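You operate a simulated robot arm through the tools that you are given. There is no shell and no other tool.

The job below is to be done with a simulated robot arm. You get a single attempt, and the scene is never put back.

TASK
Seal the top end of the square post with wax.
Fine: the red wax brush takes it from the wax pot and goes back; the lid goes on again. Set down upright: red wax brush. A coat counts when it lies all over at full strength: go over it till it gets no stronger.
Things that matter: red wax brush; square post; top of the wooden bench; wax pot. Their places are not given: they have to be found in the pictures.

It is judged by the outcome, as a careful person would: the job done as asked, and still so three seconds after it is handed in. It fails if anything else is knocked over, pushed out of place, dropped, spilled or broken. A push-on lid holds only when it is set on centred and level and pressed home; a screw cap is set on level and turned clockwise until tight.

THE ROBOT
A 7-joint arm with a two-finger parallel gripper, fixed in place. Base frame: the origin is at the foot of the arm, x ahead of it, y to its left, z up. Lengths are in m, angles in degrees, forces in N, time in s.
Its first joint turns from -166.0 to 166.0 degrees. Payload 4.4 kg.
Tool frame: the origin (TCP) lies between the finger pads and is the grasp point; the fingertips stand 0.023 m ahead of it; z points along the fingers, y is the line along which they close. The gripper opens to 0.094 m. The fingers are 0.038 m wide and 0.01 m thick; the gripper's body (0.054 by 0.096 m) begins 0.039 m behind the TCP.
Orientation is that of the tool frame in the base frame, as [roll, pitch, yaw] about the fixed x, y, z axes, in that order (R = Rz(yaw) Ry(pitch) Rx(roll)). With the fingers straight down and closing along the base's y, the tool's x points along the base's -x, its y along +y and its z along -z.

THE INTERFACE
- The arm moves only by the tool servo_tool. Its argument "increments" is a list that holds one entry, the list of rows, each a list of 7 numbers: the turn, a rotation vector about the base's x, y, z in degrees, then the shift along the base's x, y, z in m, then the gripper command, from -1 (fully open) to 1 (shut), values between in proportion. In form: [[[rx, ry, rz, dx, dy, dz, gripper], ...]]. A call has 1 to 20 rows; each row is the pose to reach, as a shift and turn from the pose commanded when the call began. A row lasts 0.2 s, in which the tool goes at most 0.05 m and 8.6 degrees; a call with a longer step from one row to the next is refused whole, and so is a gripper value outside its range. A pose out of reach is approached as far as the arm can. The call stops where the force on the tool passes 40 N (or 10 N more than at its start, if that is more) or the arm is blocked; 0.2 s more then pass. The fingers move at their own pace (about 0.072 m/s each) and stop on an object; they squeeze with about 41 N. The grip force told is the motor's: it shows also when the fingers shut on nothing. Time passes only in rows, and 0.2 s behind the last, so rows that repeat a pose let the fingers close. It gives the time, the measured TCP pose, the force on the tool (base axes), the opening and the grip force at its end, in the units of the frame above (readings bear some noise), with the torque about the TCP (base axes, N m) and any sound that the robot's microphone picked up.
- Cameras (640 x 400 px; columns grow to the right, rows downward): "scene" is fixed at [0.3948, 0.6442, 1.6897]; the picture's right is [1.00, 0.01, 0.00], its down [-0.00, 0.07, -1.00] and it looks along [-0.01, 1.00, 0.07] (base axes); focal length 214 px, centre (320, 200). "wrist" rides on the gripper at [0.086, 0.016, -0.075] in the tool frame; the picture's right is [-0.18, 0.98, 0.00], its down [-0.58, -0.11, -0.81] and it looks along [-0.79, -0.15, 0.59] (tool axes); focal length 243 px, centre (320, 200).
- camera(camera): a new picture of that camera. The clock stands still meanwhile.
- locate(camera, pixels): for up to 12 pixels [column, row] of the newest picture of that camera ("zoom" is the newest enlarged one), the place [x, y, z] in the base frame of the surface seen there, good to about 0.002 m, but the place of the scene camera against the robot may be out by one fixed shift of up to 0.025 m in any direction. The clock stands still meanwhile.
- zoom(camera, box): a new picture of the part [left, top, right, bottom] of that camera's present view, enlarged. The clock stands still meanwhile.
- job_done(): hands the job in; it is judged then, once.

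Open the gripper and draw the arm clear of the work before you hand the job in, unless the task says otherwise.

The tools are called by a JSON object that holds its "api" and its "payload". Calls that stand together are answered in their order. servo_tool: Moves the arm, as the interface text tells. Its arguments: {"type":"object","properties":{"increments":{"type":"array","items":{"type":"array","items":{"type":"array","items":{"type":"number"}}}}},"required":["increments"]} The other tools are called the same way: camera (camera) takes a picture; locate (camera, pixels) gives the place of the surface under pixels of a picture; zoom (camera, box) takes an enlarged picture of a part of a camera's view; job_done () hands the job in.

At the start:

```text
time_s: 0.0
tool_pos: [0.704, 0.3813, 1.383]
tcp_rot: [180.0, 0.1, 180.0]
ft_force: [-0.1, -0.5, -0.1]
ft_torque: [-0.01, -0.02, -0.04]
gripper_width: 0.094
grip_force: 0.0
```

scene: 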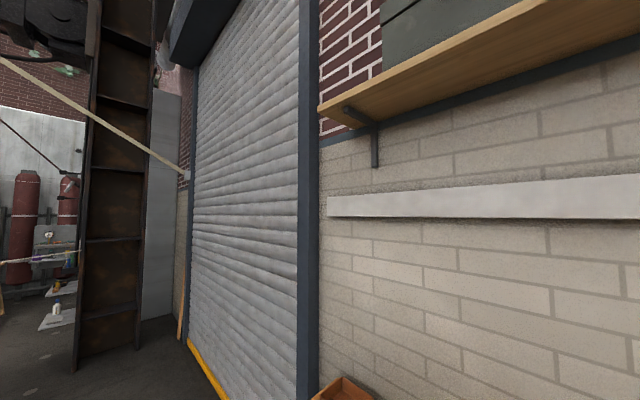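
wrist: 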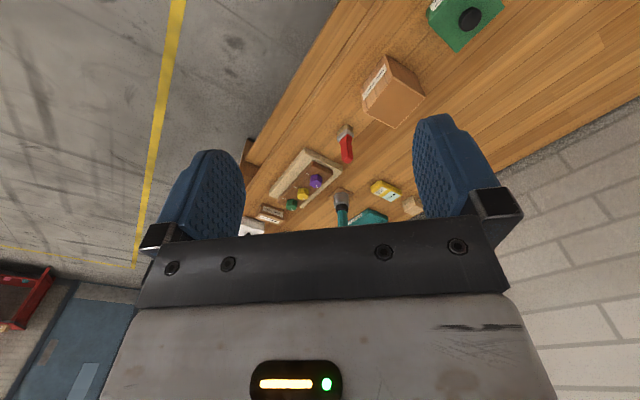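

The scene camera mostly shows a wall and roll-up door. The wrist view shows the bench with objects around (300-480, 0-230), so I enlarge that part.

{"api": "zoom", "payload": {"camera": "wrist", "box": [230, 100, 430, 240]}}

{"api": "locate", "payload": {"camera": "wrist", "pixels": [[345, 150], [345, 130], [340, 205], [316, 182], [303, 193], [292, 204], [385, 190], [390, 90], [470, 20], [300, 120], [370, 215], [412, 205]]}}

```text
2.86 times, centred on (330, 170) of wrist
```

zoom: 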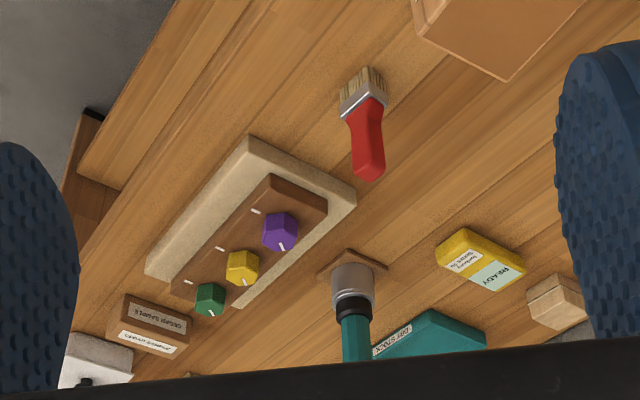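

```text
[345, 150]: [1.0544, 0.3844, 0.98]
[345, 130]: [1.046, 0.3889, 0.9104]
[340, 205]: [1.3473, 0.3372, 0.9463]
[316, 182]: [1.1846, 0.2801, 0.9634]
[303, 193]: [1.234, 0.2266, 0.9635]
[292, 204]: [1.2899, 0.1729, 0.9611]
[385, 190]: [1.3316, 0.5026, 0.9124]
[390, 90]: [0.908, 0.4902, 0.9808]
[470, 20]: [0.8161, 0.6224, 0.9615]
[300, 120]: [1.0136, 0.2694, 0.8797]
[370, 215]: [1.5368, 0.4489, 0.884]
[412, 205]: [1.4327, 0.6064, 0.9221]
```

The wrist picture is upside-down, with the image top nearest the robot. A red brush lies at about (1.05, 0.385), which is far away, so I check more pixels and details before looking around.

{"api": "zoom", "payload": {"camera": "wrist", "box": [320, 0, 640, 140]}}

{"api": "zoom", "payload": {"camera": "scene", "box": [180, 240, 500, 400]}}

{"api": "locate", "payload": {"camera": "scene", "pixels": [[342, 390], [150, 380], [500, 350], [340, 110], [50, 235], [60, 290]]}}

{"api": "locate", "payload": {"camera": "wrist", "pixels": [[330, 5], [290, 80], [250, 150], [200, 50], [580, 120], [600, 60], [550, 200], [256, 185], [250, 225], [630, 10]]}}

```text
2.00 times, centred on (480, 70) of wrist
```

zoom: 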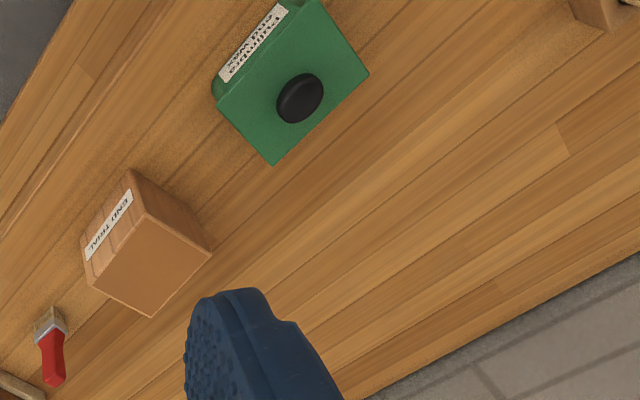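

```text
2.00 times, centred on (340, 320) of scene
```

zoom: 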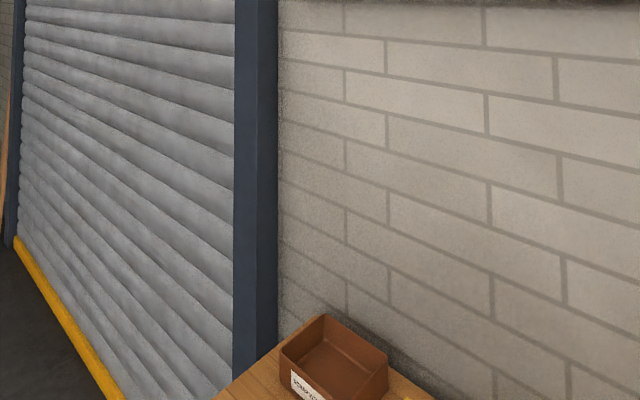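

```text
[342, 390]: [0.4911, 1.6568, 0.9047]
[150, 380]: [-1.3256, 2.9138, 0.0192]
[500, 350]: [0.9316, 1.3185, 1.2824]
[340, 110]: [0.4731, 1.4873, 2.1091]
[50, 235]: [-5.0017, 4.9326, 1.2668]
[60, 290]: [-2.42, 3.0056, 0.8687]
```

```text
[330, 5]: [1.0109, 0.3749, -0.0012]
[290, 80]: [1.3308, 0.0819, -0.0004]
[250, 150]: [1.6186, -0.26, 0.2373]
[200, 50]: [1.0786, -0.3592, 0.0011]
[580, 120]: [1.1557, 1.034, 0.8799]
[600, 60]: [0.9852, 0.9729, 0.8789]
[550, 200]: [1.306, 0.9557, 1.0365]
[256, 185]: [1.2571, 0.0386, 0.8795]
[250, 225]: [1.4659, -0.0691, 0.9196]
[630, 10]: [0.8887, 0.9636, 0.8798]
```

Bench top is at z≈0.88. I zoom in on the labels of the green box with black knob (465, 20), the "END..." box (390, 90), and the brush.

{"api": "zoom", "payload": {"camera": "wrist", "box": [420, 0, 516, 60]}}

{"api": "zoom", "payload": {"camera": "wrist", "box": [320, 50, 448, 130]}}

{"api": "zoom", "payload": {"camera": "wrist", "box": [310, 110, 406, 170]}}

{"api": "zoom", "payload": {"camera": "wrist", "box": [240, 170, 352, 240]}}

```text
6.67 times, centred on (468, 30) of wrist
```

zoom: 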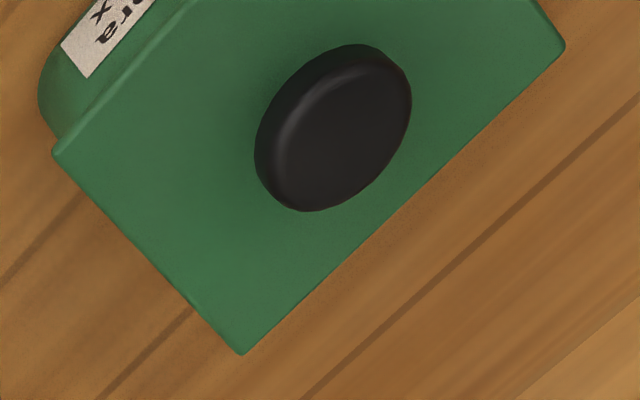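

```text
5.00 times, centred on (384, 90) of wrist
```

zoom: 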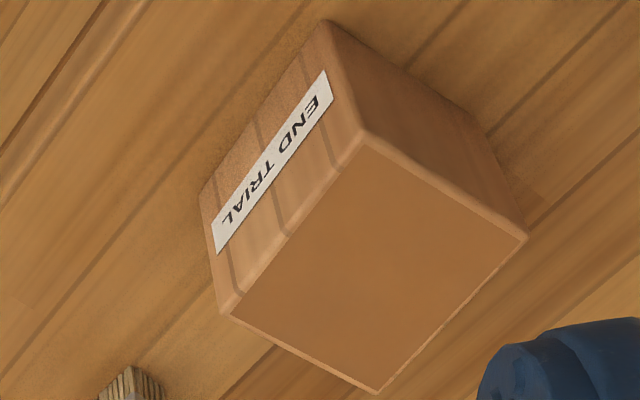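

```text
6.67 times, centred on (358, 140) of wrist
```

zoom: 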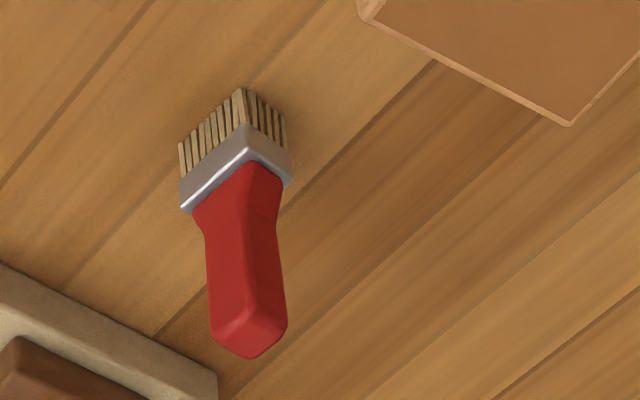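

```text
5.71 times, centred on (296, 205) of wrist
```

zoom: 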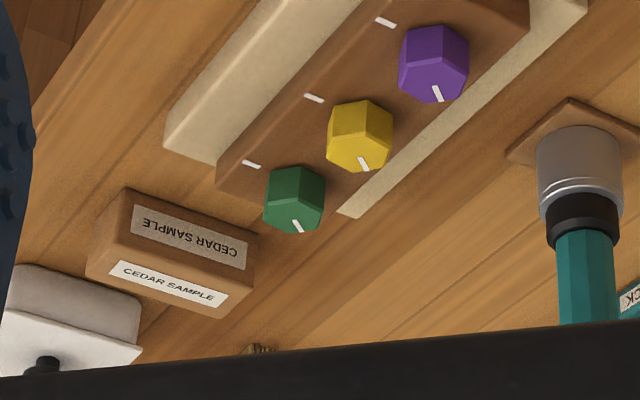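

The red brush stands upright on its bristles near (1.05, 0.385); a block labelled "END TRIAL" and a green lidded pot are nearer. I pull the arm back toward the base to see more of the bench and the labels.

{"api": "servo_tool", "payload": {"increments": [[[0, 0, 0, -0.04, 0, 0.01, -1], [0, 0, 0, -0.08, 0, 0.02, -1], [0, 0, 0, -0.12, 0, 0.03, -1], [0, 0, 0, -0.16, 0, 0.04, -1], [0, 0, 0, -0.2, 0, 0.05, -1], [0, 0, 0, -0.24, 0, 0.05, -1], [0, 0, 0, -0.28, 0, 0.05, -1]]]}}

{"api": "camera", "payload": {"camera": "wrist"}}

```text
time_s: 1.6
tool_pos: [0.4245, 0.3816, 1.4314]
tcp_rot: [180.0, 0.0, -179.9]
ft_force: [-1.0, -1.2, -0.4]
ft_torque: [-0.02, 0.02, -0.02]
gripper_width: 0.0941
grip_force: 0.0
```

```text
taken
```

wrist: 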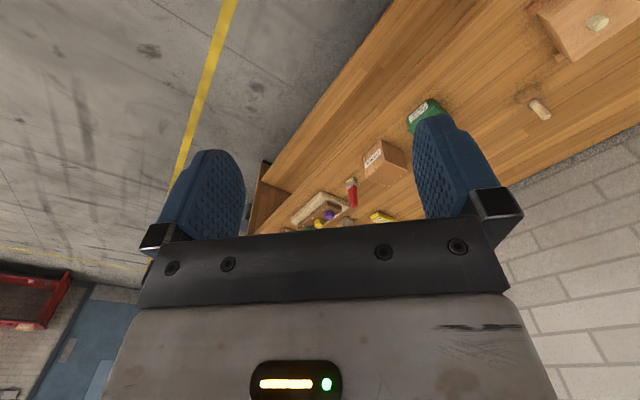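

The bench runs diagonally, roughly perpendicular to the (1,1) direction. I yaw the tool by about +45° so the camera faces the bench squarely.

{"api": "servo_tool", "payload": {"increments": [[[0, 0, 8, 0, 0, 0, -1], [0, 0, 16, 0, 0, 0, -1], [0, 0, 24, 0, 0, 0, -1], [0, 0, 32, 0, 0, 0, -1], [0, 0, 40, 0, 0, 0, -1], [0, 0, 46, 0, 0, 0, -1], [0, 0, 46, 0, 0, 0, -1]]]}}

{"api": "camera", "payload": {"camera": "wrist"}}

```text
time_s: 3.2
tool_pos: [0.4238, 0.3806, 1.4325]
tcp_rot: [-180.0, -0.1, -133.9]
ft_force: [-0.9, 0.3, -0.6]
ft_torque: [0.03, 0.0, -0.03]
gripper_width: 0.0941
grip_force: 0.1
```

```text
taken
```

wrist: 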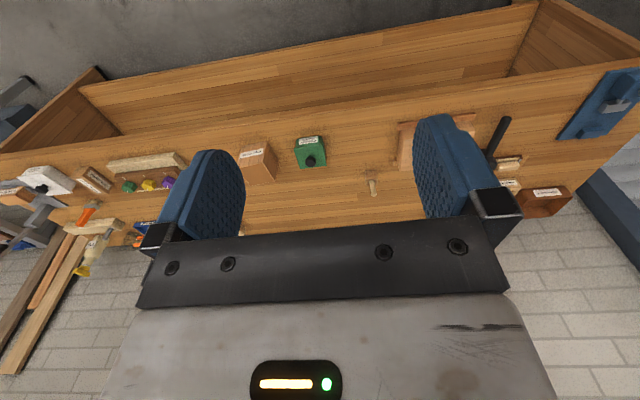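

Now the bench is seen squarely, with the green pot at (310,155) and the END TRIAL block at (258,163). I zoom in on left, middle and right.

{"api": "zoom", "payload": {"camera": "wrist", "box": [230, 110, 350, 185]}}

{"api": "zoom", "payload": {"camera": "wrist", "box": [340, 90, 580, 240]}}

{"api": "zoom", "payload": {"camera": "wrist", "box": [0, 130, 200, 255]}}

{"api": "locate", "payload": {"camera": "wrist", "pixels": [[310, 163], [258, 168], [310, 145], [258, 155], [370, 187], [410, 150], [340, 120], [340, 200], [545, 195], [60, 120], [560, 100], [270, 210]]}}

```text
5.33 times, centred on (290, 148) of wrist
```

zoom: 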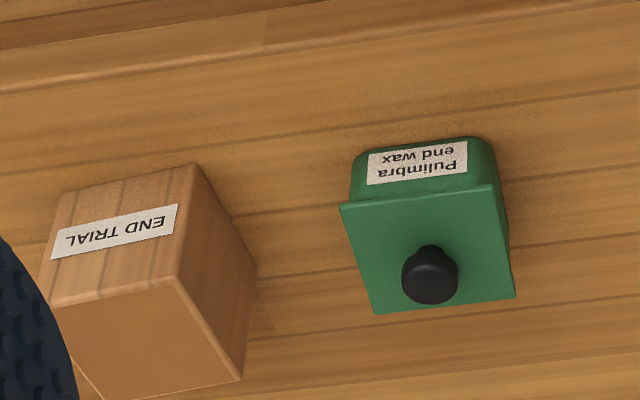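

```text
2.67 times, centred on (460, 165) of wrist
```

zoom: 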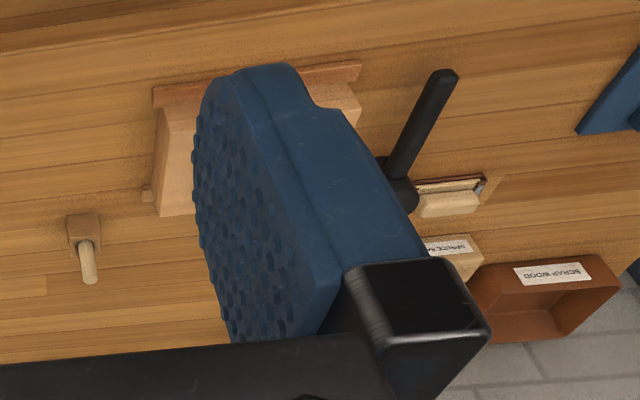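

```text
3.20 times, centred on (100, 192) of wrist
```

zoom: 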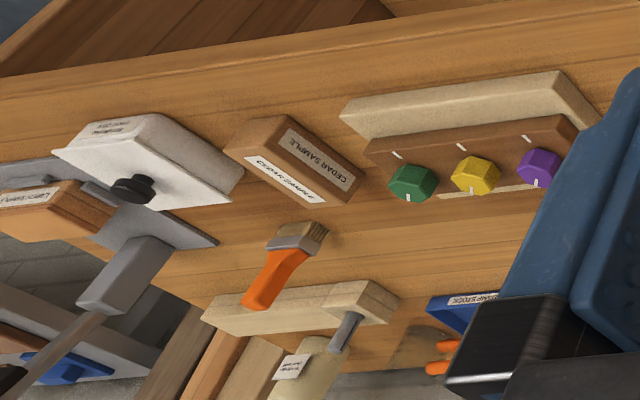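

```text
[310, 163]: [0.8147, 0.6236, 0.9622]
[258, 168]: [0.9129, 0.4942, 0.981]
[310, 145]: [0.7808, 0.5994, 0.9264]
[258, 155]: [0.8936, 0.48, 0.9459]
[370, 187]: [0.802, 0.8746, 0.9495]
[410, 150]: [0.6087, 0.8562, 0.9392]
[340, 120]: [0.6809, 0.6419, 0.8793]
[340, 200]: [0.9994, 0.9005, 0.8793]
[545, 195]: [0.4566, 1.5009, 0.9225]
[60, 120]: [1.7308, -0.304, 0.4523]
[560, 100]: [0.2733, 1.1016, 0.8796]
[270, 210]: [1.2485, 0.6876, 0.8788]
```

The green pot reads "Pulimbra end wax". I yaw back about 20° and move a little to see the red brush, and check the objects around it.

{"api": "servo_tool", "payload": {"increments": [[[0, 0, -8, 0.04, 0, -0.02, -1], [0, 0, -16, 0.08, 0.0, -0.04, -1], [0, 0, -22, 0.12, 0, -0.06, -1], [0, 0, -22, 0.12, 0, -0.06, -1]]]}}

{"api": "camera", "payload": {"camera": "wrist"}}

```text
time_s: 4.2
tool_pos: [0.5433, 0.3811, 1.3725]
tcp_rot: [-180.0, 0.0, -156.1]
ft_force: [-0.3, -0.3, 0.5]
ft_torque: [0.02, 0.01, -0.02]
gripper_width: 0.094
grip_force: 0.0
```

```text
taken
```

wrist: 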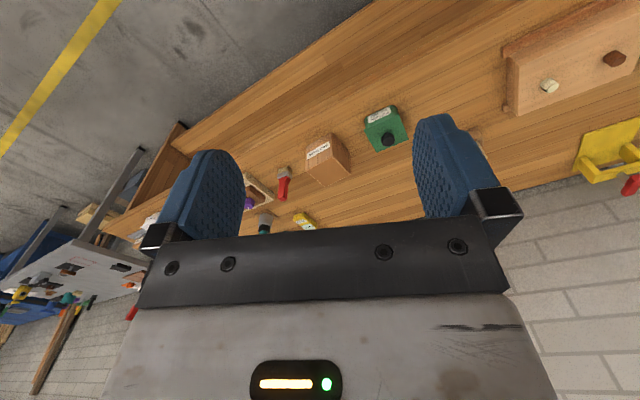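

{"api": "zoom", "payload": {"camera": "wrist", "box": [240, 90, 416, 200]}}

{"api": "zoom", "payload": {"camera": "wrist", "box": [440, 0, 640, 125]}}

{"api": "locate", "payload": {"camera": "wrist", "pixels": [[283, 196], [284, 175], [283, 172], [387, 137], [370, 130], [405, 135], [388, 150], [327, 170], [325, 160], [322, 177], [548, 85], [614, 58]]}}

```text
3.64 times, centred on (328, 145) of wrist
```

zoom: 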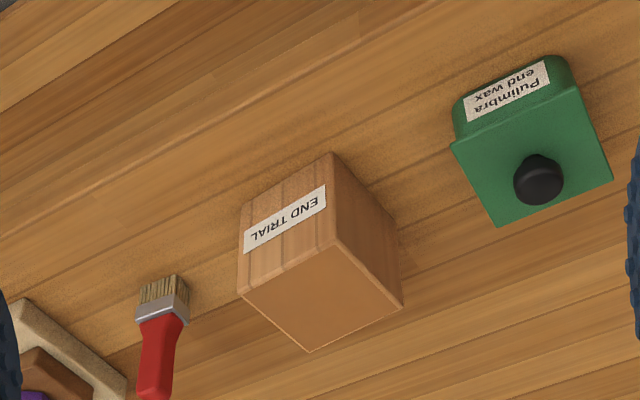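

```text
3.20 times, centred on (540, 62) of wrist
```

zoom: 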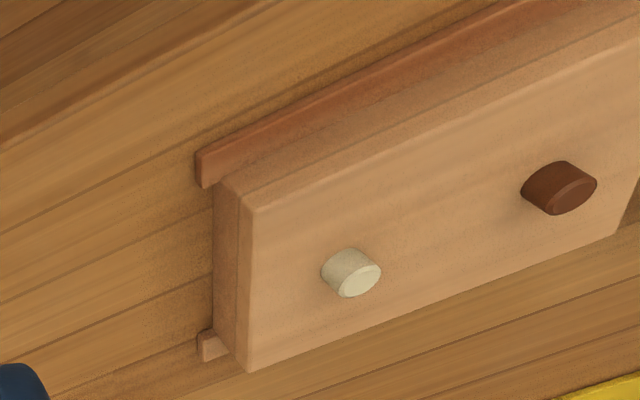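

```text
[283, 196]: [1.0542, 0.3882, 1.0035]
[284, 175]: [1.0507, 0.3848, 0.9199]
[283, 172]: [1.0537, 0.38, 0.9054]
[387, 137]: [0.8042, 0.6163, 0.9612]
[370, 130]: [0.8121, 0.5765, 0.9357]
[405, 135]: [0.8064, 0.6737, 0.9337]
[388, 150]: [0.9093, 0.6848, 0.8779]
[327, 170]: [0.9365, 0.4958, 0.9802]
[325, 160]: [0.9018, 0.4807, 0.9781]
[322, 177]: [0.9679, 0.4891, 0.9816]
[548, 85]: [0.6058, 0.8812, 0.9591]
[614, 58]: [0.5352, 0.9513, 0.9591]
```

The post is the END TRIAL block (top z≈0.981); the brush stands at about (1.053,0.386) with its top near 1.0. I descend to get a closer view of the pot, post and brush.

{"api": "servo_tool", "payload": {"increments": [[[0, 0, 4, 0.02, 0.01, -0.04, -1], [0, 0, 8, 0.04, 0.02, -0.08, -1], [0, 0, 8, 0.06, 0.03, -0.12, -1], [0, 0, 8, 0.06, 0.03, -0.16, -1], [0, 0, 8, 0.06, 0.03, -0.2, -1], [0, 0, 8, 0.06, 0.03, -0.2, -1]]]}}

{"api": "camera", "payload": {"camera": "wrist"}}

```text
time_s: 5.6
tool_pos: [0.603, 0.4106, 1.1721]
tcp_rot: [-180.0, 0.0, -148.0]
ft_force: [0.1, 0.0, 0.5]
ft_torque: [0.01, 0.0, -0.04]
gripper_width: 0.0943
grip_force: 0.1
```

```text
taken
```

wrist: 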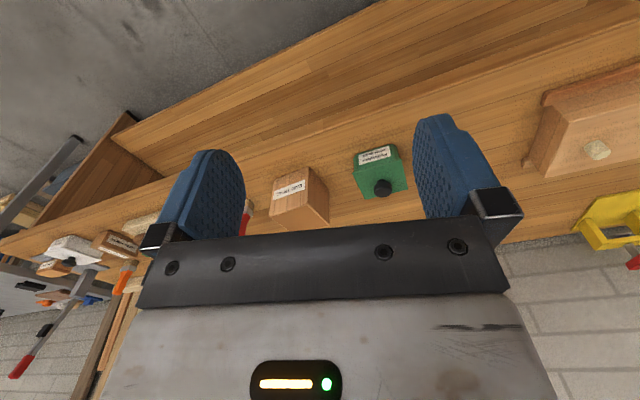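

The pot is at (380,170), post at (300,200). I enlarge to measure corners.

{"api": "zoom", "payload": {"camera": "wrist", "box": [240, 125, 432, 245]}}

```text
3.33 times, centred on (336, 185) of wrist
```

zoom: 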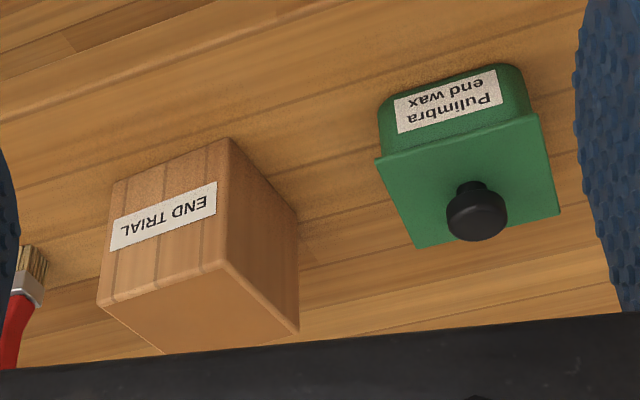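

{"api": "locate", "payload": {"camera": "zoom", "pixels": [[380, 163], [541, 117], [556, 212], [418, 244], [477, 222], [458, 200], [495, 200], [470, 180], [224, 263], [103, 303], [296, 330], [165, 350]]}}

{"api": "locate", "payload": {"camera": "zoom", "pixels": [[386, 145], [460, 120], [525, 100], [480, 238], [465, 213], [490, 213], [232, 140], [297, 225], [115, 182], [200, 290], [150, 310], [260, 310]]}}

```text
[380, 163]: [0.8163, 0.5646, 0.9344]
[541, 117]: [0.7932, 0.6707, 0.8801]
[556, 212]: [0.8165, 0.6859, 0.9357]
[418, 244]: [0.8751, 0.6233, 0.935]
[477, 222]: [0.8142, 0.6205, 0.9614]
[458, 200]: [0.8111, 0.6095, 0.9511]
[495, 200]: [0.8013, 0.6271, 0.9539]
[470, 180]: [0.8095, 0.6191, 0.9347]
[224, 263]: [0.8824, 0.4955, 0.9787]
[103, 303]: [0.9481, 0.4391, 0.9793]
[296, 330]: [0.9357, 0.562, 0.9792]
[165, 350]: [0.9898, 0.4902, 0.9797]
```

```text
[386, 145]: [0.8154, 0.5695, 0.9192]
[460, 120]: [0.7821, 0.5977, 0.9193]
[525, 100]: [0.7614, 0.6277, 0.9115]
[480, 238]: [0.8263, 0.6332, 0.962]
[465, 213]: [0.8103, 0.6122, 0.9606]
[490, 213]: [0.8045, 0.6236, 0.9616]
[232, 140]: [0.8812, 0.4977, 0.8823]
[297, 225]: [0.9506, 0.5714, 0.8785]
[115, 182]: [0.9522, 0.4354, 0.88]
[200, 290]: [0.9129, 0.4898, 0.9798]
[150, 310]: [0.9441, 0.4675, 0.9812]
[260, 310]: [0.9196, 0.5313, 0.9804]
```

Pot lid: square ~0.085 m, centre ≈(0.8165,0.625), lid top z≈0.935, knob top z≈0.962. Post: square ~0.086 m, centre ≈(0.942,0.50), top z≈0.980. I now locate the bench's front edge and free areas.

{"api": "locate", "payload": {"camera": "wrist", "pixels": [[200, 160], [260, 150], [300, 140], [340, 125], [400, 100], [500, 70], [560, 60], [450, 100], [500, 150], [510, 120], [480, 60], [300, 165]]}}

{"api": "locate", "payload": {"camera": "wrist", "pixels": [[300, 60], [450, 20], [230, 60], [150, 180], [520, 200], [540, 140], [410, 120], [530, 165], [640, 60], [600, 40], [545, 95], [420, 60]]}}

```text
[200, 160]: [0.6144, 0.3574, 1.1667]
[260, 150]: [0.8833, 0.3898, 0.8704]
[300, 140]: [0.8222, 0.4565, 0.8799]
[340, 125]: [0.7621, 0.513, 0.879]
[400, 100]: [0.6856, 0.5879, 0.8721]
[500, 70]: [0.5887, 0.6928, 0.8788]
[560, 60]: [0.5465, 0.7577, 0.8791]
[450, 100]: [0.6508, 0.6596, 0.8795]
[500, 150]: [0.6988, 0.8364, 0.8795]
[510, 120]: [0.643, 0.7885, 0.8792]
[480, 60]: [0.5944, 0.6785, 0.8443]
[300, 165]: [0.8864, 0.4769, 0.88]
```

```text
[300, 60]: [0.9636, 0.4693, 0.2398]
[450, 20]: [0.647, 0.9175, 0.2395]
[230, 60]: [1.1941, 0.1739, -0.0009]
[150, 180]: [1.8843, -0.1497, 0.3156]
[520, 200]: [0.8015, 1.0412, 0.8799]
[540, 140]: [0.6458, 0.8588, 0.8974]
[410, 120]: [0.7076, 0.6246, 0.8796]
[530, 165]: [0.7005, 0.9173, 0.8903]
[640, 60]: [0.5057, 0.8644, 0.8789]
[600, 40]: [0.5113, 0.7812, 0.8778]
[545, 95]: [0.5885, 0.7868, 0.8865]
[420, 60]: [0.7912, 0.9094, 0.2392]
```

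The bench's front edge is the line x+y≈1.273, so the pot, post and brush lie just past straight-down reach and need an outward-tilted tool. There's free bench around (0.67,0.71) for the lid. I yaw to −135° and move toward the pot for a close look at the knob.

{"api": "servo_tool", "payload": {"increments": [[[0, 0, 6.5, 0.03, 0.03, -0.02, -0.3], [0, 0, 13, 0.06, 0.06, -0.04, -0.3], [0, 0, 13, 0.09, 0.09, -0.05, -0.3], [0, 0, 13, 0.1, 0.1, -0.05, -0.3], [0, 0, 13, 0.1, 0.1, -0.05, -0.3]]]}}

{"api": "camera", "payload": {"camera": "wrist"}}

```text
time_s: 6.8
tool_pos: [0.705, 0.5114, 1.1227]
tcp_rot: [179.9, 0.0, -134.9]
ft_force: [0.8, 0.0, 0.4]
ft_torque: [-0.01, 0.01, 0.0]
gripper_width: 0.0611
grip_force: 0.0
```

```text
taken
```

wrist: 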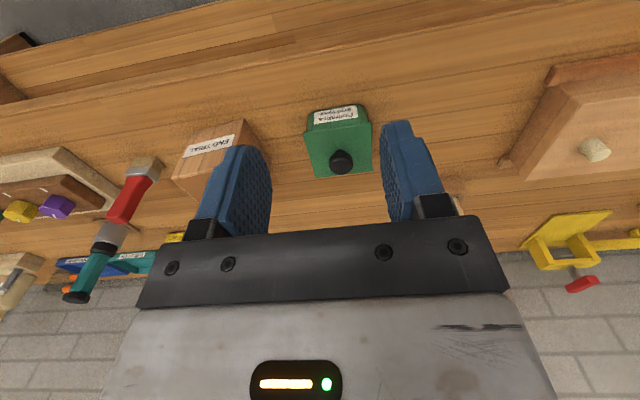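

The pot is at (340,145) with the knob at (341,161), and the red brush is at (138,190). I enlarge both.

{"api": "zoom", "payload": {"camera": "wrist", "box": [292, 95, 388, 185]}}

{"api": "locate", "payload": {"camera": "zoom", "pixels": [[320, 290], [290, 290], [350, 290], [320, 320], [320, 265], [320, 335], [100, 210], [530, 180], [530, 360], [170, 380], [300, 240], [440, 240]]}}

{"api": "zoom", "payload": {"camera": "wrist", "box": [60, 130, 220, 240]}}

{"api": "locate", "payload": {"camera": "zoom", "pixels": [[340, 130], [300, 130], [390, 140], [345, 170], [300, 200], [255, 280], [240, 330], [280, 300], [320, 180], [360, 190], [400, 160], [330, 100]]}}

```text
4.44 times, centred on (340, 140) of wrist
```

zoom: 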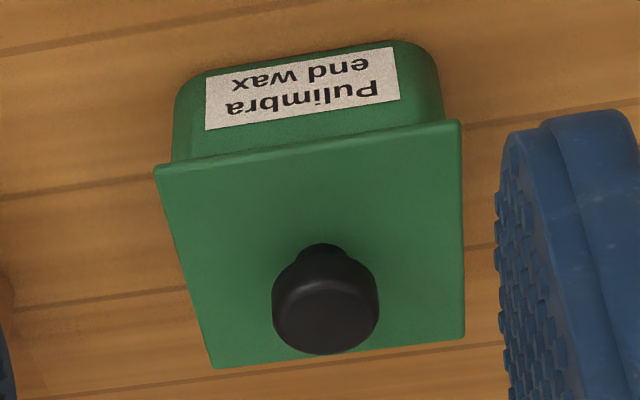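

```text
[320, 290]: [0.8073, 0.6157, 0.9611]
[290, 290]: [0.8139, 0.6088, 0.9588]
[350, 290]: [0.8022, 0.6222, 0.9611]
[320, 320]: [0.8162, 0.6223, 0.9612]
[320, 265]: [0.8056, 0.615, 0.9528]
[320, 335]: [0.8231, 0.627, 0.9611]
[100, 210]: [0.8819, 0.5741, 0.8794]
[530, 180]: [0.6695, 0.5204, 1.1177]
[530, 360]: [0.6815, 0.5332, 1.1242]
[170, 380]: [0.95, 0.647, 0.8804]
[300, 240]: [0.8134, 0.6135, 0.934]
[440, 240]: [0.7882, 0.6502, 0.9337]
```

```text
3.64 times, centred on (140, 185) of wrist
```

zoom: 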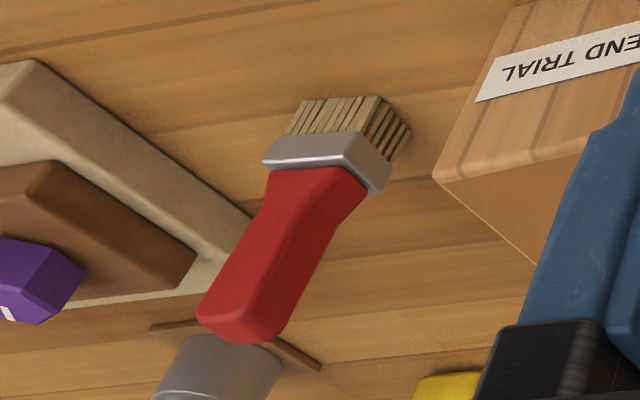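

```text
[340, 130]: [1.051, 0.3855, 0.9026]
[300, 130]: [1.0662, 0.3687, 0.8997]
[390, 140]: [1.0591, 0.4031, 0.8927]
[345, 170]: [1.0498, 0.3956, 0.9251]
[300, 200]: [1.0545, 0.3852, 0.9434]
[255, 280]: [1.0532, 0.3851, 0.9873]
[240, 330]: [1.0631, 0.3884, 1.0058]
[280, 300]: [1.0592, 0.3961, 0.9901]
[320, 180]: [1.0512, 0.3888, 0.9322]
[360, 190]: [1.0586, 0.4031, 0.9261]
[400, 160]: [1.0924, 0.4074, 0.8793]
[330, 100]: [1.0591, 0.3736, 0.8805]
```

The lid and knob are clear. I re-zoom on the pot and measure the lid corners just inside the edges, plus the body below the lid.

{"api": "zoom", "payload": {"camera": "wrist", "box": [292, 95, 388, 185]}}

{"api": "locate", "payload": {"camera": "zoom", "pixels": [[160, 173], [455, 128], [460, 333], [218, 362], [325, 318], [278, 312], [373, 312], [325, 348], [325, 287], [180, 140], [440, 100], [200, 80]]}}

{"api": "locate", "payload": {"camera": "zoom", "pixels": [[300, 160], [300, 150], [300, 145], [300, 140], [200, 160], [400, 140], [322, 250], [322, 245], [310, 258], [335, 258], [310, 130], [430, 60]]}}

```text
4.44 times, centred on (340, 140) of wrist
```

zoom: 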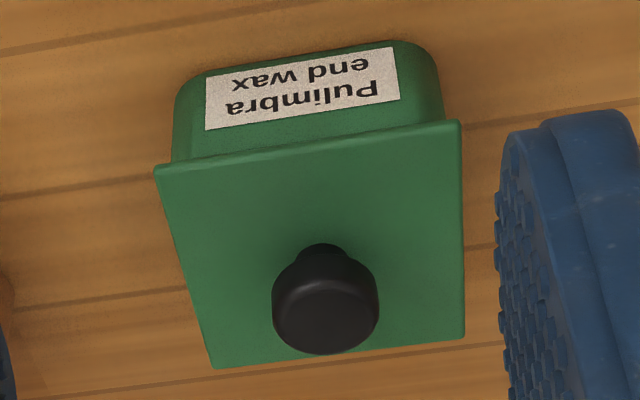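

```text
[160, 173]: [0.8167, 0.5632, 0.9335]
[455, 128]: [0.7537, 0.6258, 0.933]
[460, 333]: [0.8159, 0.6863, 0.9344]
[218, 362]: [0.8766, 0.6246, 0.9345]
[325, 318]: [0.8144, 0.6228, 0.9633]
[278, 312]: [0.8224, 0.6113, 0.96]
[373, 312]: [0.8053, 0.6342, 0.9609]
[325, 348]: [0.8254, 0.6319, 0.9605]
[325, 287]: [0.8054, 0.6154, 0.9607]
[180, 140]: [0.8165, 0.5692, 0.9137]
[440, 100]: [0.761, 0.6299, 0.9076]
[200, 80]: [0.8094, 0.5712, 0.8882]
```

```text
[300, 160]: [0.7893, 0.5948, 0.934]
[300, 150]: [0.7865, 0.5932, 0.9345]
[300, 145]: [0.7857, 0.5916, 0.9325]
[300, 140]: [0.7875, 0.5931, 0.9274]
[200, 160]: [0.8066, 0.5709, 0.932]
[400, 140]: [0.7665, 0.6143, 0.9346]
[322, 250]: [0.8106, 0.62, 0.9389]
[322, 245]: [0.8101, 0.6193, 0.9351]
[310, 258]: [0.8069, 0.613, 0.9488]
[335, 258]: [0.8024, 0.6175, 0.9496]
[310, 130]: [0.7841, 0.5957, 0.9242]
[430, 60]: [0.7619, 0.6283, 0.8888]
```

Lid centre ≈(0.8157,0.625), edges at 45°, knob ≈(0.815,0.624) with its disc at z 0.949–0.961. I tilt the tool 20° outward and move above the knob, testing reach.

{"api": "servo_tool", "payload": {"increments": [[[2.83, -2.83, 0, 0.022, 0.0226, -0.014, -0.3], [5.66, -5.66, 0, 0.044, 0.0452, -0.028, -0.3], [8.48, -8.48, 0, 0.066, 0.0678, -0.042, -0.3], [11.31, -11.31, 0, 0.088, 0.0905, -0.056, -0.3], [14.14, -14.14, 0, 0.1105, 0.1131, -0.0727, -0.3], [14.14, -14.14, 0, 0.1105, 0.1131, -0.0727, -0.3]]]}}

{"api": "camera", "payload": {"camera": "wrist"}}

```text
time_s: 8.2
tool_pos: [0.8148, 0.6246, 1.0502]
tcp_rot: [-180.0, 20.0, -135.0]
ft_force: [-0.6, -1.2, -0.4]
ft_torque: [0.03, -0.01, 0.01]
gripper_width: 0.0613
grip_force: 0.0
```

```text
taken
```

wrist: 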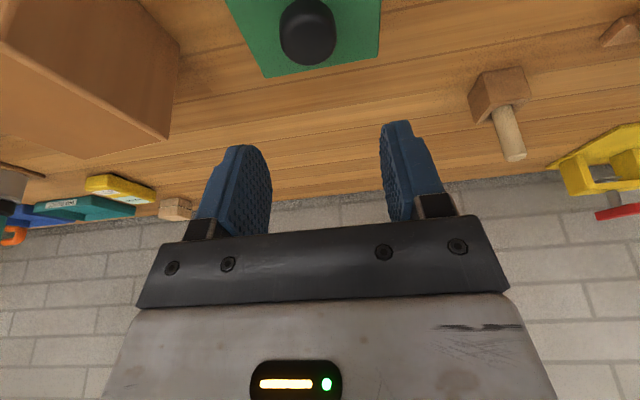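

The arm reached the pose exactly. The knob is at (308,30); I re-measure it from here before descending.

{"api": "locate", "payload": {"camera": "wrist", "pixels": [[308, 38], [283, 35], [332, 35], [308, 58], [308, 18], [295, 45], [320, 45], [345, 50], [270, 60]]}}

{"api": "zoom", "payload": {"camera": "wrist", "box": [220, 0, 400, 112]}}

```text
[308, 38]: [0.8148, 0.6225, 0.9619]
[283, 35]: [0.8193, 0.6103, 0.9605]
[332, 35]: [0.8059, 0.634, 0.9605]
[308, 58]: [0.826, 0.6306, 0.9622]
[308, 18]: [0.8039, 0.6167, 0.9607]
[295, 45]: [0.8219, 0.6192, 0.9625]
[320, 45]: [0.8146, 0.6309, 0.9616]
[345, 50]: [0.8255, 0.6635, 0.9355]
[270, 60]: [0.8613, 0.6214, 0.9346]
```

```text
3.56 times, centred on (310, 56) of wrist
```

zoom: 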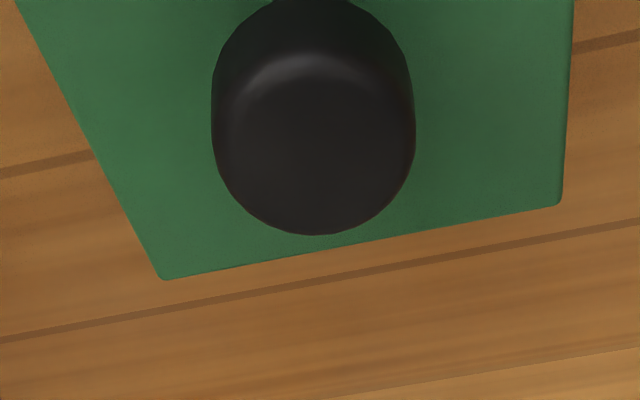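

Knob centre confirmed at about (0.815,0.6237), top z 0.9615. I descend to TCP z≈0.966 with fingers half open, then check before closing.

{"api": "servo_tool", "payload": {"increments": [[[0, 0, 0, 0, 0, -0.03, -0.3], [0, 0, 0, 0, 0, -0.055, -0.3], [0, 0, 0, 0, 0, -0.072, -0.3], [0, 0, 0, 0, 0, -0.08, -0.3], [0, 0, 0, 0, 0, -0.084, -0.3], [0, 0, 0, 0, 0, -0.084, -0.3]]]}}

{"api": "camera", "payload": {"camera": "wrist"}}

```text
time_s: 9.6
tool_pos: [0.8152, 0.6243, 0.9661]
tcp_rot: [-180.0, 20.0, -135.0]
ft_force: [0.9, -0.3, 0.0]
ft_torque: [-0.03, -0.02, -0.01]
gripper_width: 0.0611
grip_force: 0.0
```

```text
taken
```

wrist: 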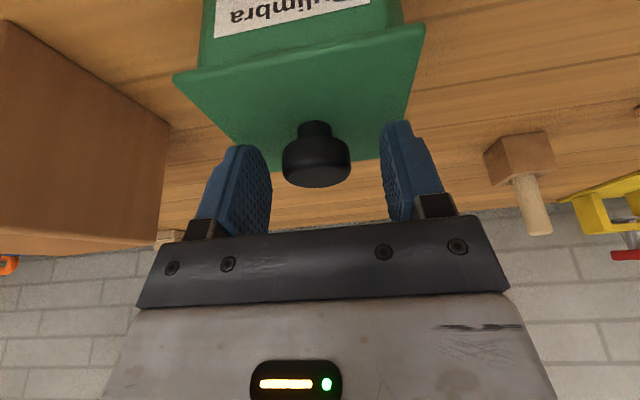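

The knob (316,155) is between the pads. I close the fingers on it.

{"api": "servo_tool", "payload": {"increments": [[[0, 0, 0, 0, 0, 0, 0.2], [0, 0, 0, 0, 0, 0, 1], [0, 0, 0, 0, 0, 0, 1], [0, 0, 0, 0, 0, 0, 1], [0, 0, 0, 0, 0, 0, 1]]]}}

{"api": "camera", "payload": {"camera": "wrist"}}

```text
time_s: 10.8
tool_pos: [0.8139, 0.6255, 0.9659]
tcp_rot: [-179.9, 19.9, -135.0]
ft_force: [-0.4, -1.1, 0.3]
ft_torque: [-0.04, -0.01, -0.04]
gripper_width: 0.0322
grip_force: 40.7
heard: snap
```

```text
taken
```

wrist: 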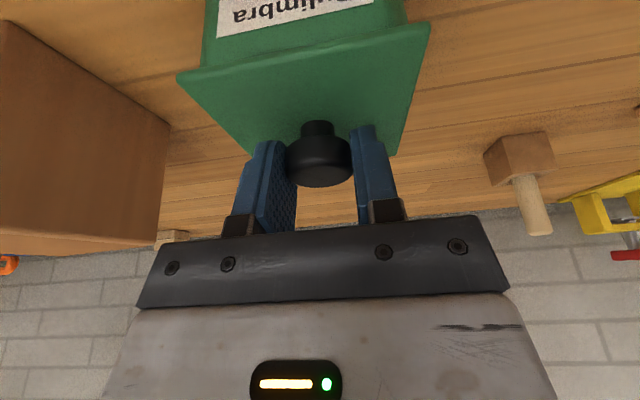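

The grip is on the knob (width 0.032, 40.7 N), with a "snap" heard. I lift slowly and watch the force.

{"api": "servo_tool", "payload": {"increments": [[[0, 0, 0, 0, 0, 0.002, 1], [0, 0, 0, 0, 0, 0.004, 1], [0, 0, 0, 0, 0, 0.007, 1], [0, 0, 0, 0, 0, 0.01, 1]]]}}

{"api": "camera", "payload": {"camera": "wrist"}}

```text
time_s: 11.8
tool_pos: [0.8147, 0.6238, 0.9753]
tcp_rot: [-180.0, 20.0, -135.0]
ft_force: [-0.1, -0.3, -0.6]
ft_torque: [0.0, -0.02, -0.01]
gripper_width: 0.032
grip_force: 41.1
```

```text
taken
```

wrist: 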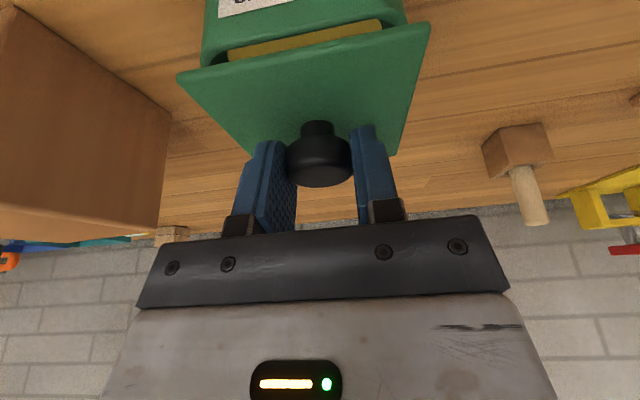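

The lid came free and yellow wax shows in the pot. I lift further up.

{"api": "servo_tool", "payload": {"increments": [[[0, 0, 0, 0, 0, 0.02, 1], [0, 0, 0, 0, 0, 0.04, 1], [0, 0, 0, 0, 0, 0.06, 1], [0, 0, 0, 0, 0, 0.08, 1], [0, 0, 0, 0, 0, 0.08, 1]]]}}

{"api": "camera", "payload": {"camera": "wrist"}}

```text
time_s: 13.0
tool_pos: [0.8146, 0.6248, 1.0559]
tcp_rot: [-180.0, 19.9, -135.1]
ft_force: [-0.2, 0.5, -0.9]
ft_torque: [-0.01, 0.03, 0.01]
gripper_width: 0.0319
grip_force: 40.9
```

```text
taken
```

wrist: 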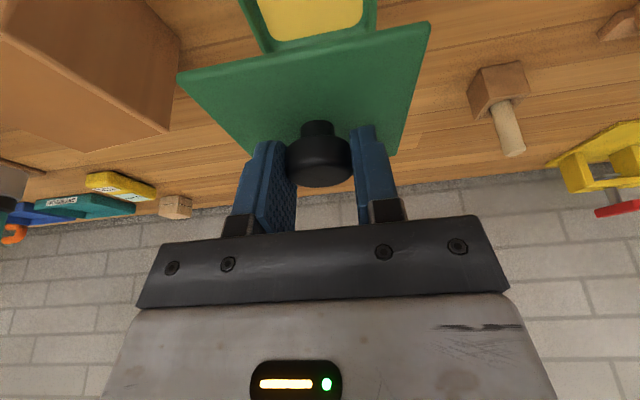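

The lid is held clear of the pot. I check its levelness via points on its top, and inspect the wax.

{"api": "locate", "payload": {"camera": "wrist", "pixels": [[186, 78], [423, 32], [395, 150], [250, 148], [300, 100], [305, 20], [280, 20], [345, 15], [340, 25], [318, 160]]}}

{"api": "zoom", "payload": {"camera": "wrist", "box": [220, 0, 400, 60]}}

```text
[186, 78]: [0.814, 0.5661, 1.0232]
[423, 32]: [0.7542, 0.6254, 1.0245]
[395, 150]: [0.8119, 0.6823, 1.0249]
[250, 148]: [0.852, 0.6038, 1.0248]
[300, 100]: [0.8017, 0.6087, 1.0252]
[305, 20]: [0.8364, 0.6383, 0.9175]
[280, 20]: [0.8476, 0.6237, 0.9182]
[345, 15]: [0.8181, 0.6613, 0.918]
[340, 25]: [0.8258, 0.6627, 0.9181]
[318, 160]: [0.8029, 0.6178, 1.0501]
```

```text
3.56 times, centred on (310, 30) of wrist
```

zoom: 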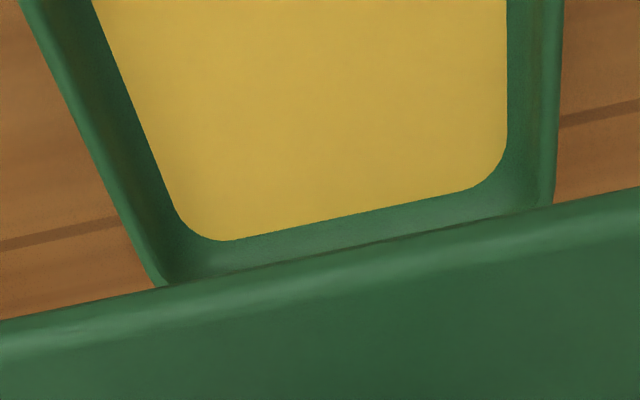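

The lid is level (z≈1.0245 top), and wax surface is at z≈0.918. I carry the lid to the free spot about (0.668,0.711) and check below.

{"api": "servo_tool", "payload": {"increments": [[[0, 0, 0, -0.03, 0.017, 0, 1], [0, 0, 0, -0.06, 0.034, 0, 1], [0, 0, 0, -0.09, 0.052, 0, 1], [0, 0, 0, -0.12, 0.07, 0, 1], [0, 0, 0, -0.147, 0.086, 0, 1], [0, 0, 0, -0.147, 0.086, 0, 1]]]}}

{"api": "camera", "payload": {"camera": "wrist"}}

```text
time_s: 14.4
tool_pos: [0.6681, 0.7103, 1.0561]
tcp_rot: [-179.9, 20.0, -135.0]
ft_force: [1.0, -0.3, -0.7]
ft_torque: [-0.01, 0.01, 0.01]
gripper_width: 0.0318
grip_force: 40.7
```

```text
taken
```

wrist: 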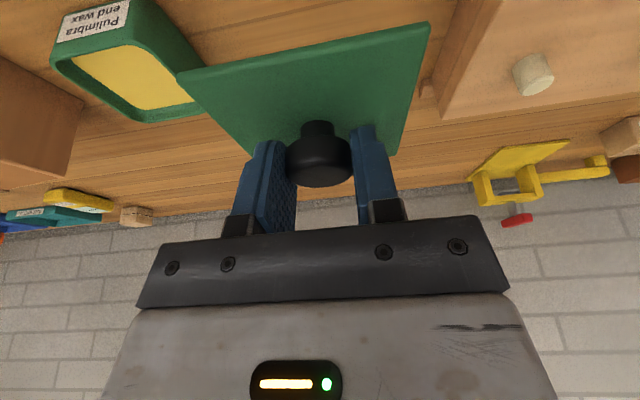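

Pot opening is at (130,80) and the peg block's near corner at about (430,95). I measure both to confirm clearance for the lid.

{"api": "zoom", "payload": {"camera": "wrist", "box": [30, 0, 222, 120]}}

{"api": "locate", "payload": {"camera": "zoom", "pixels": [[80, 195], [350, 150], [340, 395], [570, 340], [150, 190], [340, 160], [520, 340], [350, 360], [330, 260], [250, 250], [440, 330], [380, 80]]}}

{"api": "locate", "payload": {"camera": "wrist", "pixels": [[424, 92], [440, 112], [450, 60], [436, 80], [532, 70], [450, 115], [420, 100], [395, 20], [440, 20], [460, 10], [300, 20], [220, 120]]}}

```text
3.33 times, centred on (126, 60) of wrist
```

zoom: 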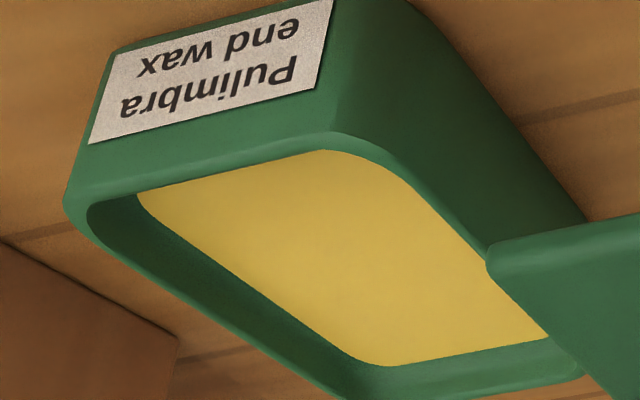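

```text
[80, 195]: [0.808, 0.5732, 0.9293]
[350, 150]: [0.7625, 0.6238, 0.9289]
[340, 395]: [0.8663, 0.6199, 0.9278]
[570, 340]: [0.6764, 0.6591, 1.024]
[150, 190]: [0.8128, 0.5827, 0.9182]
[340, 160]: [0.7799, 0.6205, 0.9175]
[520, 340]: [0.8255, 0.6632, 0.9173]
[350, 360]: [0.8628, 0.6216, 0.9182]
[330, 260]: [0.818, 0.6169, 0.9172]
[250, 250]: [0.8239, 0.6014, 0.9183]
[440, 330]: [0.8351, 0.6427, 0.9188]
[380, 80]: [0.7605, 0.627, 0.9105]
```

```text
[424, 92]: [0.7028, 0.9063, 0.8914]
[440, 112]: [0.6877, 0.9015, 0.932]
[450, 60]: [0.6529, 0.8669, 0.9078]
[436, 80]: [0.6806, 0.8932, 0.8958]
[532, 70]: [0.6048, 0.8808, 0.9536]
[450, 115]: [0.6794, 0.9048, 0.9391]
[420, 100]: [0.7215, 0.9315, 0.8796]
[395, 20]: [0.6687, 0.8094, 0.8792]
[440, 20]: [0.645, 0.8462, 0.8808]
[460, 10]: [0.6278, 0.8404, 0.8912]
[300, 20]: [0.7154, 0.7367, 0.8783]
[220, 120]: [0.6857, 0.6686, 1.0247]
```

Pot rim is z≈0.929 and wax 0.918. The spot below the lid is clear, so I lower the lid to just above the bench.

{"api": "servo_tool", "payload": {"increments": [[[0, 0, 0, 0, 0, -0.03, 1], [0, 0, 0, 0, 0, -0.06, 1], [0, 0, 0, 0, 0, -0.09, 1], [0, 0, 0, 0, 0, -0.11, 1], [0, 0, 0, 0, 0, -0.118, 1], [0, 0, 0, 0, 0, -0.121, 1]]]}}

{"api": "camera", "payload": {"camera": "wrist"}}

```text
time_s: 15.8
tool_pos: [0.6683, 0.7108, 0.9352]
tcp_rot: [-180.0, 19.9, -135.0]
ft_force: [0.3, -0.8, -1.0]
ft_torque: [-0.01, 0.03, -0.02]
gripper_width: 0.032
grip_force: 41.5
```

```text
taken
```

wrist: 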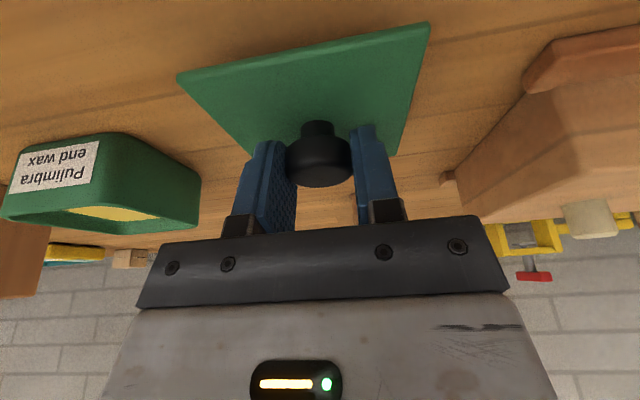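

No contact yet at z=0.935. I lower in 2 mm steps until the force shows the lid resting on the bench.

{"api": "servo_tool", "payload": {"increments": [[[0, 0, 0, 0, 0, -0.002, 1], [0, 0, 0, 0, 0, -0.004, 1], [0, 0, 0, 0, 0, -0.006, 1]]]}}

{"api": "zoom", "payload": {"camera": "wrist", "box": [160, 0, 448, 180]}}

```text
time_s: 16.6
tool_pos: [0.6679, 0.7098, 0.9288]
tcp_rot: [-180.0, 20.1, -135.0]
ft_force: [-0.1, 0.2, 0.1]
ft_torque: [0.04, 0.0, -0.01]
gripper_width: 0.0316
grip_force: 40.8
```

```text
2.22 times, centred on (304, 90) of wrist
```

zoom: 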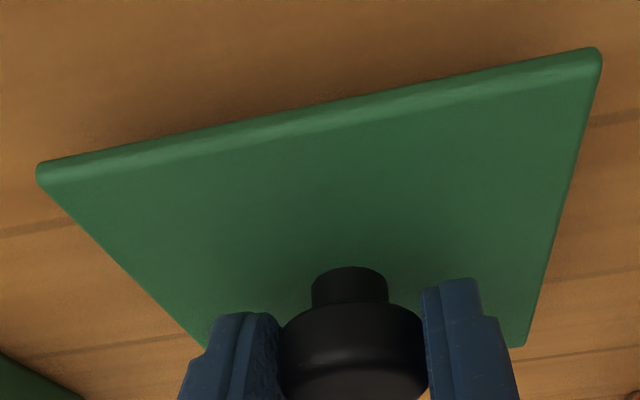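

Still barely any contact force at z=0.929. I continue down in small steps.

{"api": "servo_tool", "payload": {"increments": [[[0, 0, 0, 0, 0, -0.002, 1], [0, 0, 0, 0, 0, -0.004, 1]]]}}

```text
time_s: 17.2
tool_pos: [0.6683, 0.7117, 0.9252]
tcp_rot: [180.0, 20.0, -135.0]
ft_force: [-0.2, 0.0, -0.3]
ft_torque: [-0.04, -0.01, 0.04]
gripper_width: 0.0319
grip_force: 40.9
```

{"api": "servo_tool", "payload": {"increments": [[[0, 0, 0, 0, 0, -0.002, 1], [0, 0, 0, 0, 0, -0.004, 1]]]}}

{"api": "locate", "payload": {"camera": "wrist", "pixels": [[190, 78], [420, 34], [395, 150], [300, 90], [300, 20], [200, 40]]}}

```text
time_s: 17.8
tool_pos: [0.6678, 0.7096, 0.921]
tcp_rot: [180.0, 20.0, -135.1]
ft_force: [-0.9, 0.0, 2.0]
ft_torque: [-0.01, 0.03, 0.01]
gripper_width: 0.0316
grip_force: 40.8
```

```text
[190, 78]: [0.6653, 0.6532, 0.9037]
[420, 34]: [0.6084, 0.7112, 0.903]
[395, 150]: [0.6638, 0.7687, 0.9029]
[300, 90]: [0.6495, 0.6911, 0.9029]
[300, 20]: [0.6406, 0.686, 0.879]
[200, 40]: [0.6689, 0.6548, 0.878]
```

Force rises to +2 N at z=0.921, which suggests first contact. One more small step to confirm.

{"api": "servo_tool", "payload": {"increments": [[[0, 0, 0, 0, 0, -0.001, 1], [0, 0, 0, 0, 0, -0.001, 1]]]}}

{"api": "camera", "payload": {"camera": "wrist"}}

```text
time_s: 18.4
tool_pos: [0.6673, 0.7105, 0.9211]
tcp_rot: [179.9, 20.1, -135.1]
ft_force: [-0.7, -2.0, 15.2]
ft_torque: [-0.13, 0.13, 0.01]
gripper_width: 0.0316
grip_force: 40.8
```

```text
taken
```

wrist: 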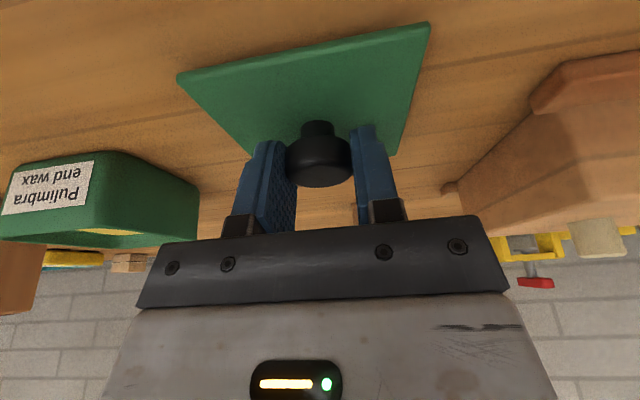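

Contact confirmed (15 N): the lid rests on the bench at TCP z≈0.921. I ease up 1 mm, open to about 0.06, and rise.

{"api": "servo_tool", "payload": {"increments": [[[0, 0, 0, 0, 0, 0.001, 1], [0, 0, 0, 0, 0, 0.001, 0.2], [0, 0, 0, 0, 0, 0.001, -0.3], [0, 0, 0, 0, 0, 0.001, -0.3], [0, 0, 0, 0, 0, 0.001, -0.3], [0, 0, 0, 0, 0, 0.02, -0.3], [0, 0, 0, 0, 0, 0.05, -0.3], [0, 0, 0, 0, 0, 0.09, -0.3], [0, 0, 0, 0, 0, 0.13, -0.3], [0, 0, 0, 0, 0, 0.17, -0.3]]]}}

{"api": "camera", "payload": {"camera": "wrist"}}

```text
time_s: 20.6
tool_pos: [0.6676, 0.7115, 1.0886]
tcp_rot: [179.9, 19.9, -135.0]
ft_force: [0.8, -0.2, -0.4]
ft_torque: [0.03, -0.02, 0.0]
gripper_width: 0.0612
grip_force: 0.1
```

```text
taken
```

wrist: 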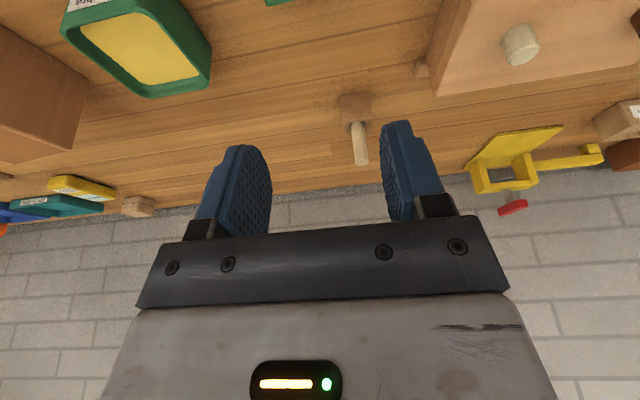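

The lid stayed on the bench (edge at (280,2)). I measure the pot rim and wax opening from this view.

{"api": "zoom", "payload": {"camera": "wrist", "box": [50, 0, 226, 110]}}

{"api": "locate", "payload": {"camera": "zoom", "pixels": [[120, 60], [300, 30], [290, 300], [530, 230], [330, 340], [570, 270], [60, 110], [320, 5], [250, 150], [400, 200], [420, 100], [190, 190]]}}

```text
3.64 times, centred on (138, 55) of wrist
```

zoom: 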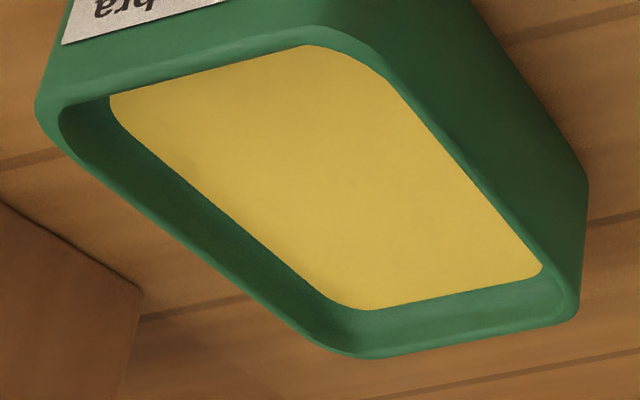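

```text
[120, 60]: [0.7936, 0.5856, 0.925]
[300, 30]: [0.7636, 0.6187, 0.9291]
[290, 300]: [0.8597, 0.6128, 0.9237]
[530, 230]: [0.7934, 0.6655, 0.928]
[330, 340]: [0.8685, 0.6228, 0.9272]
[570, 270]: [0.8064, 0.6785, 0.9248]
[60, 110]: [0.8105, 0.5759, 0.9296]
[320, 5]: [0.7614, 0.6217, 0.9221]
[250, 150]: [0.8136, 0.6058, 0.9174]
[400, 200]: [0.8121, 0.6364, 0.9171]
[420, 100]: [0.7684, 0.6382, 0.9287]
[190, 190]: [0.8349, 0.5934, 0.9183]
```

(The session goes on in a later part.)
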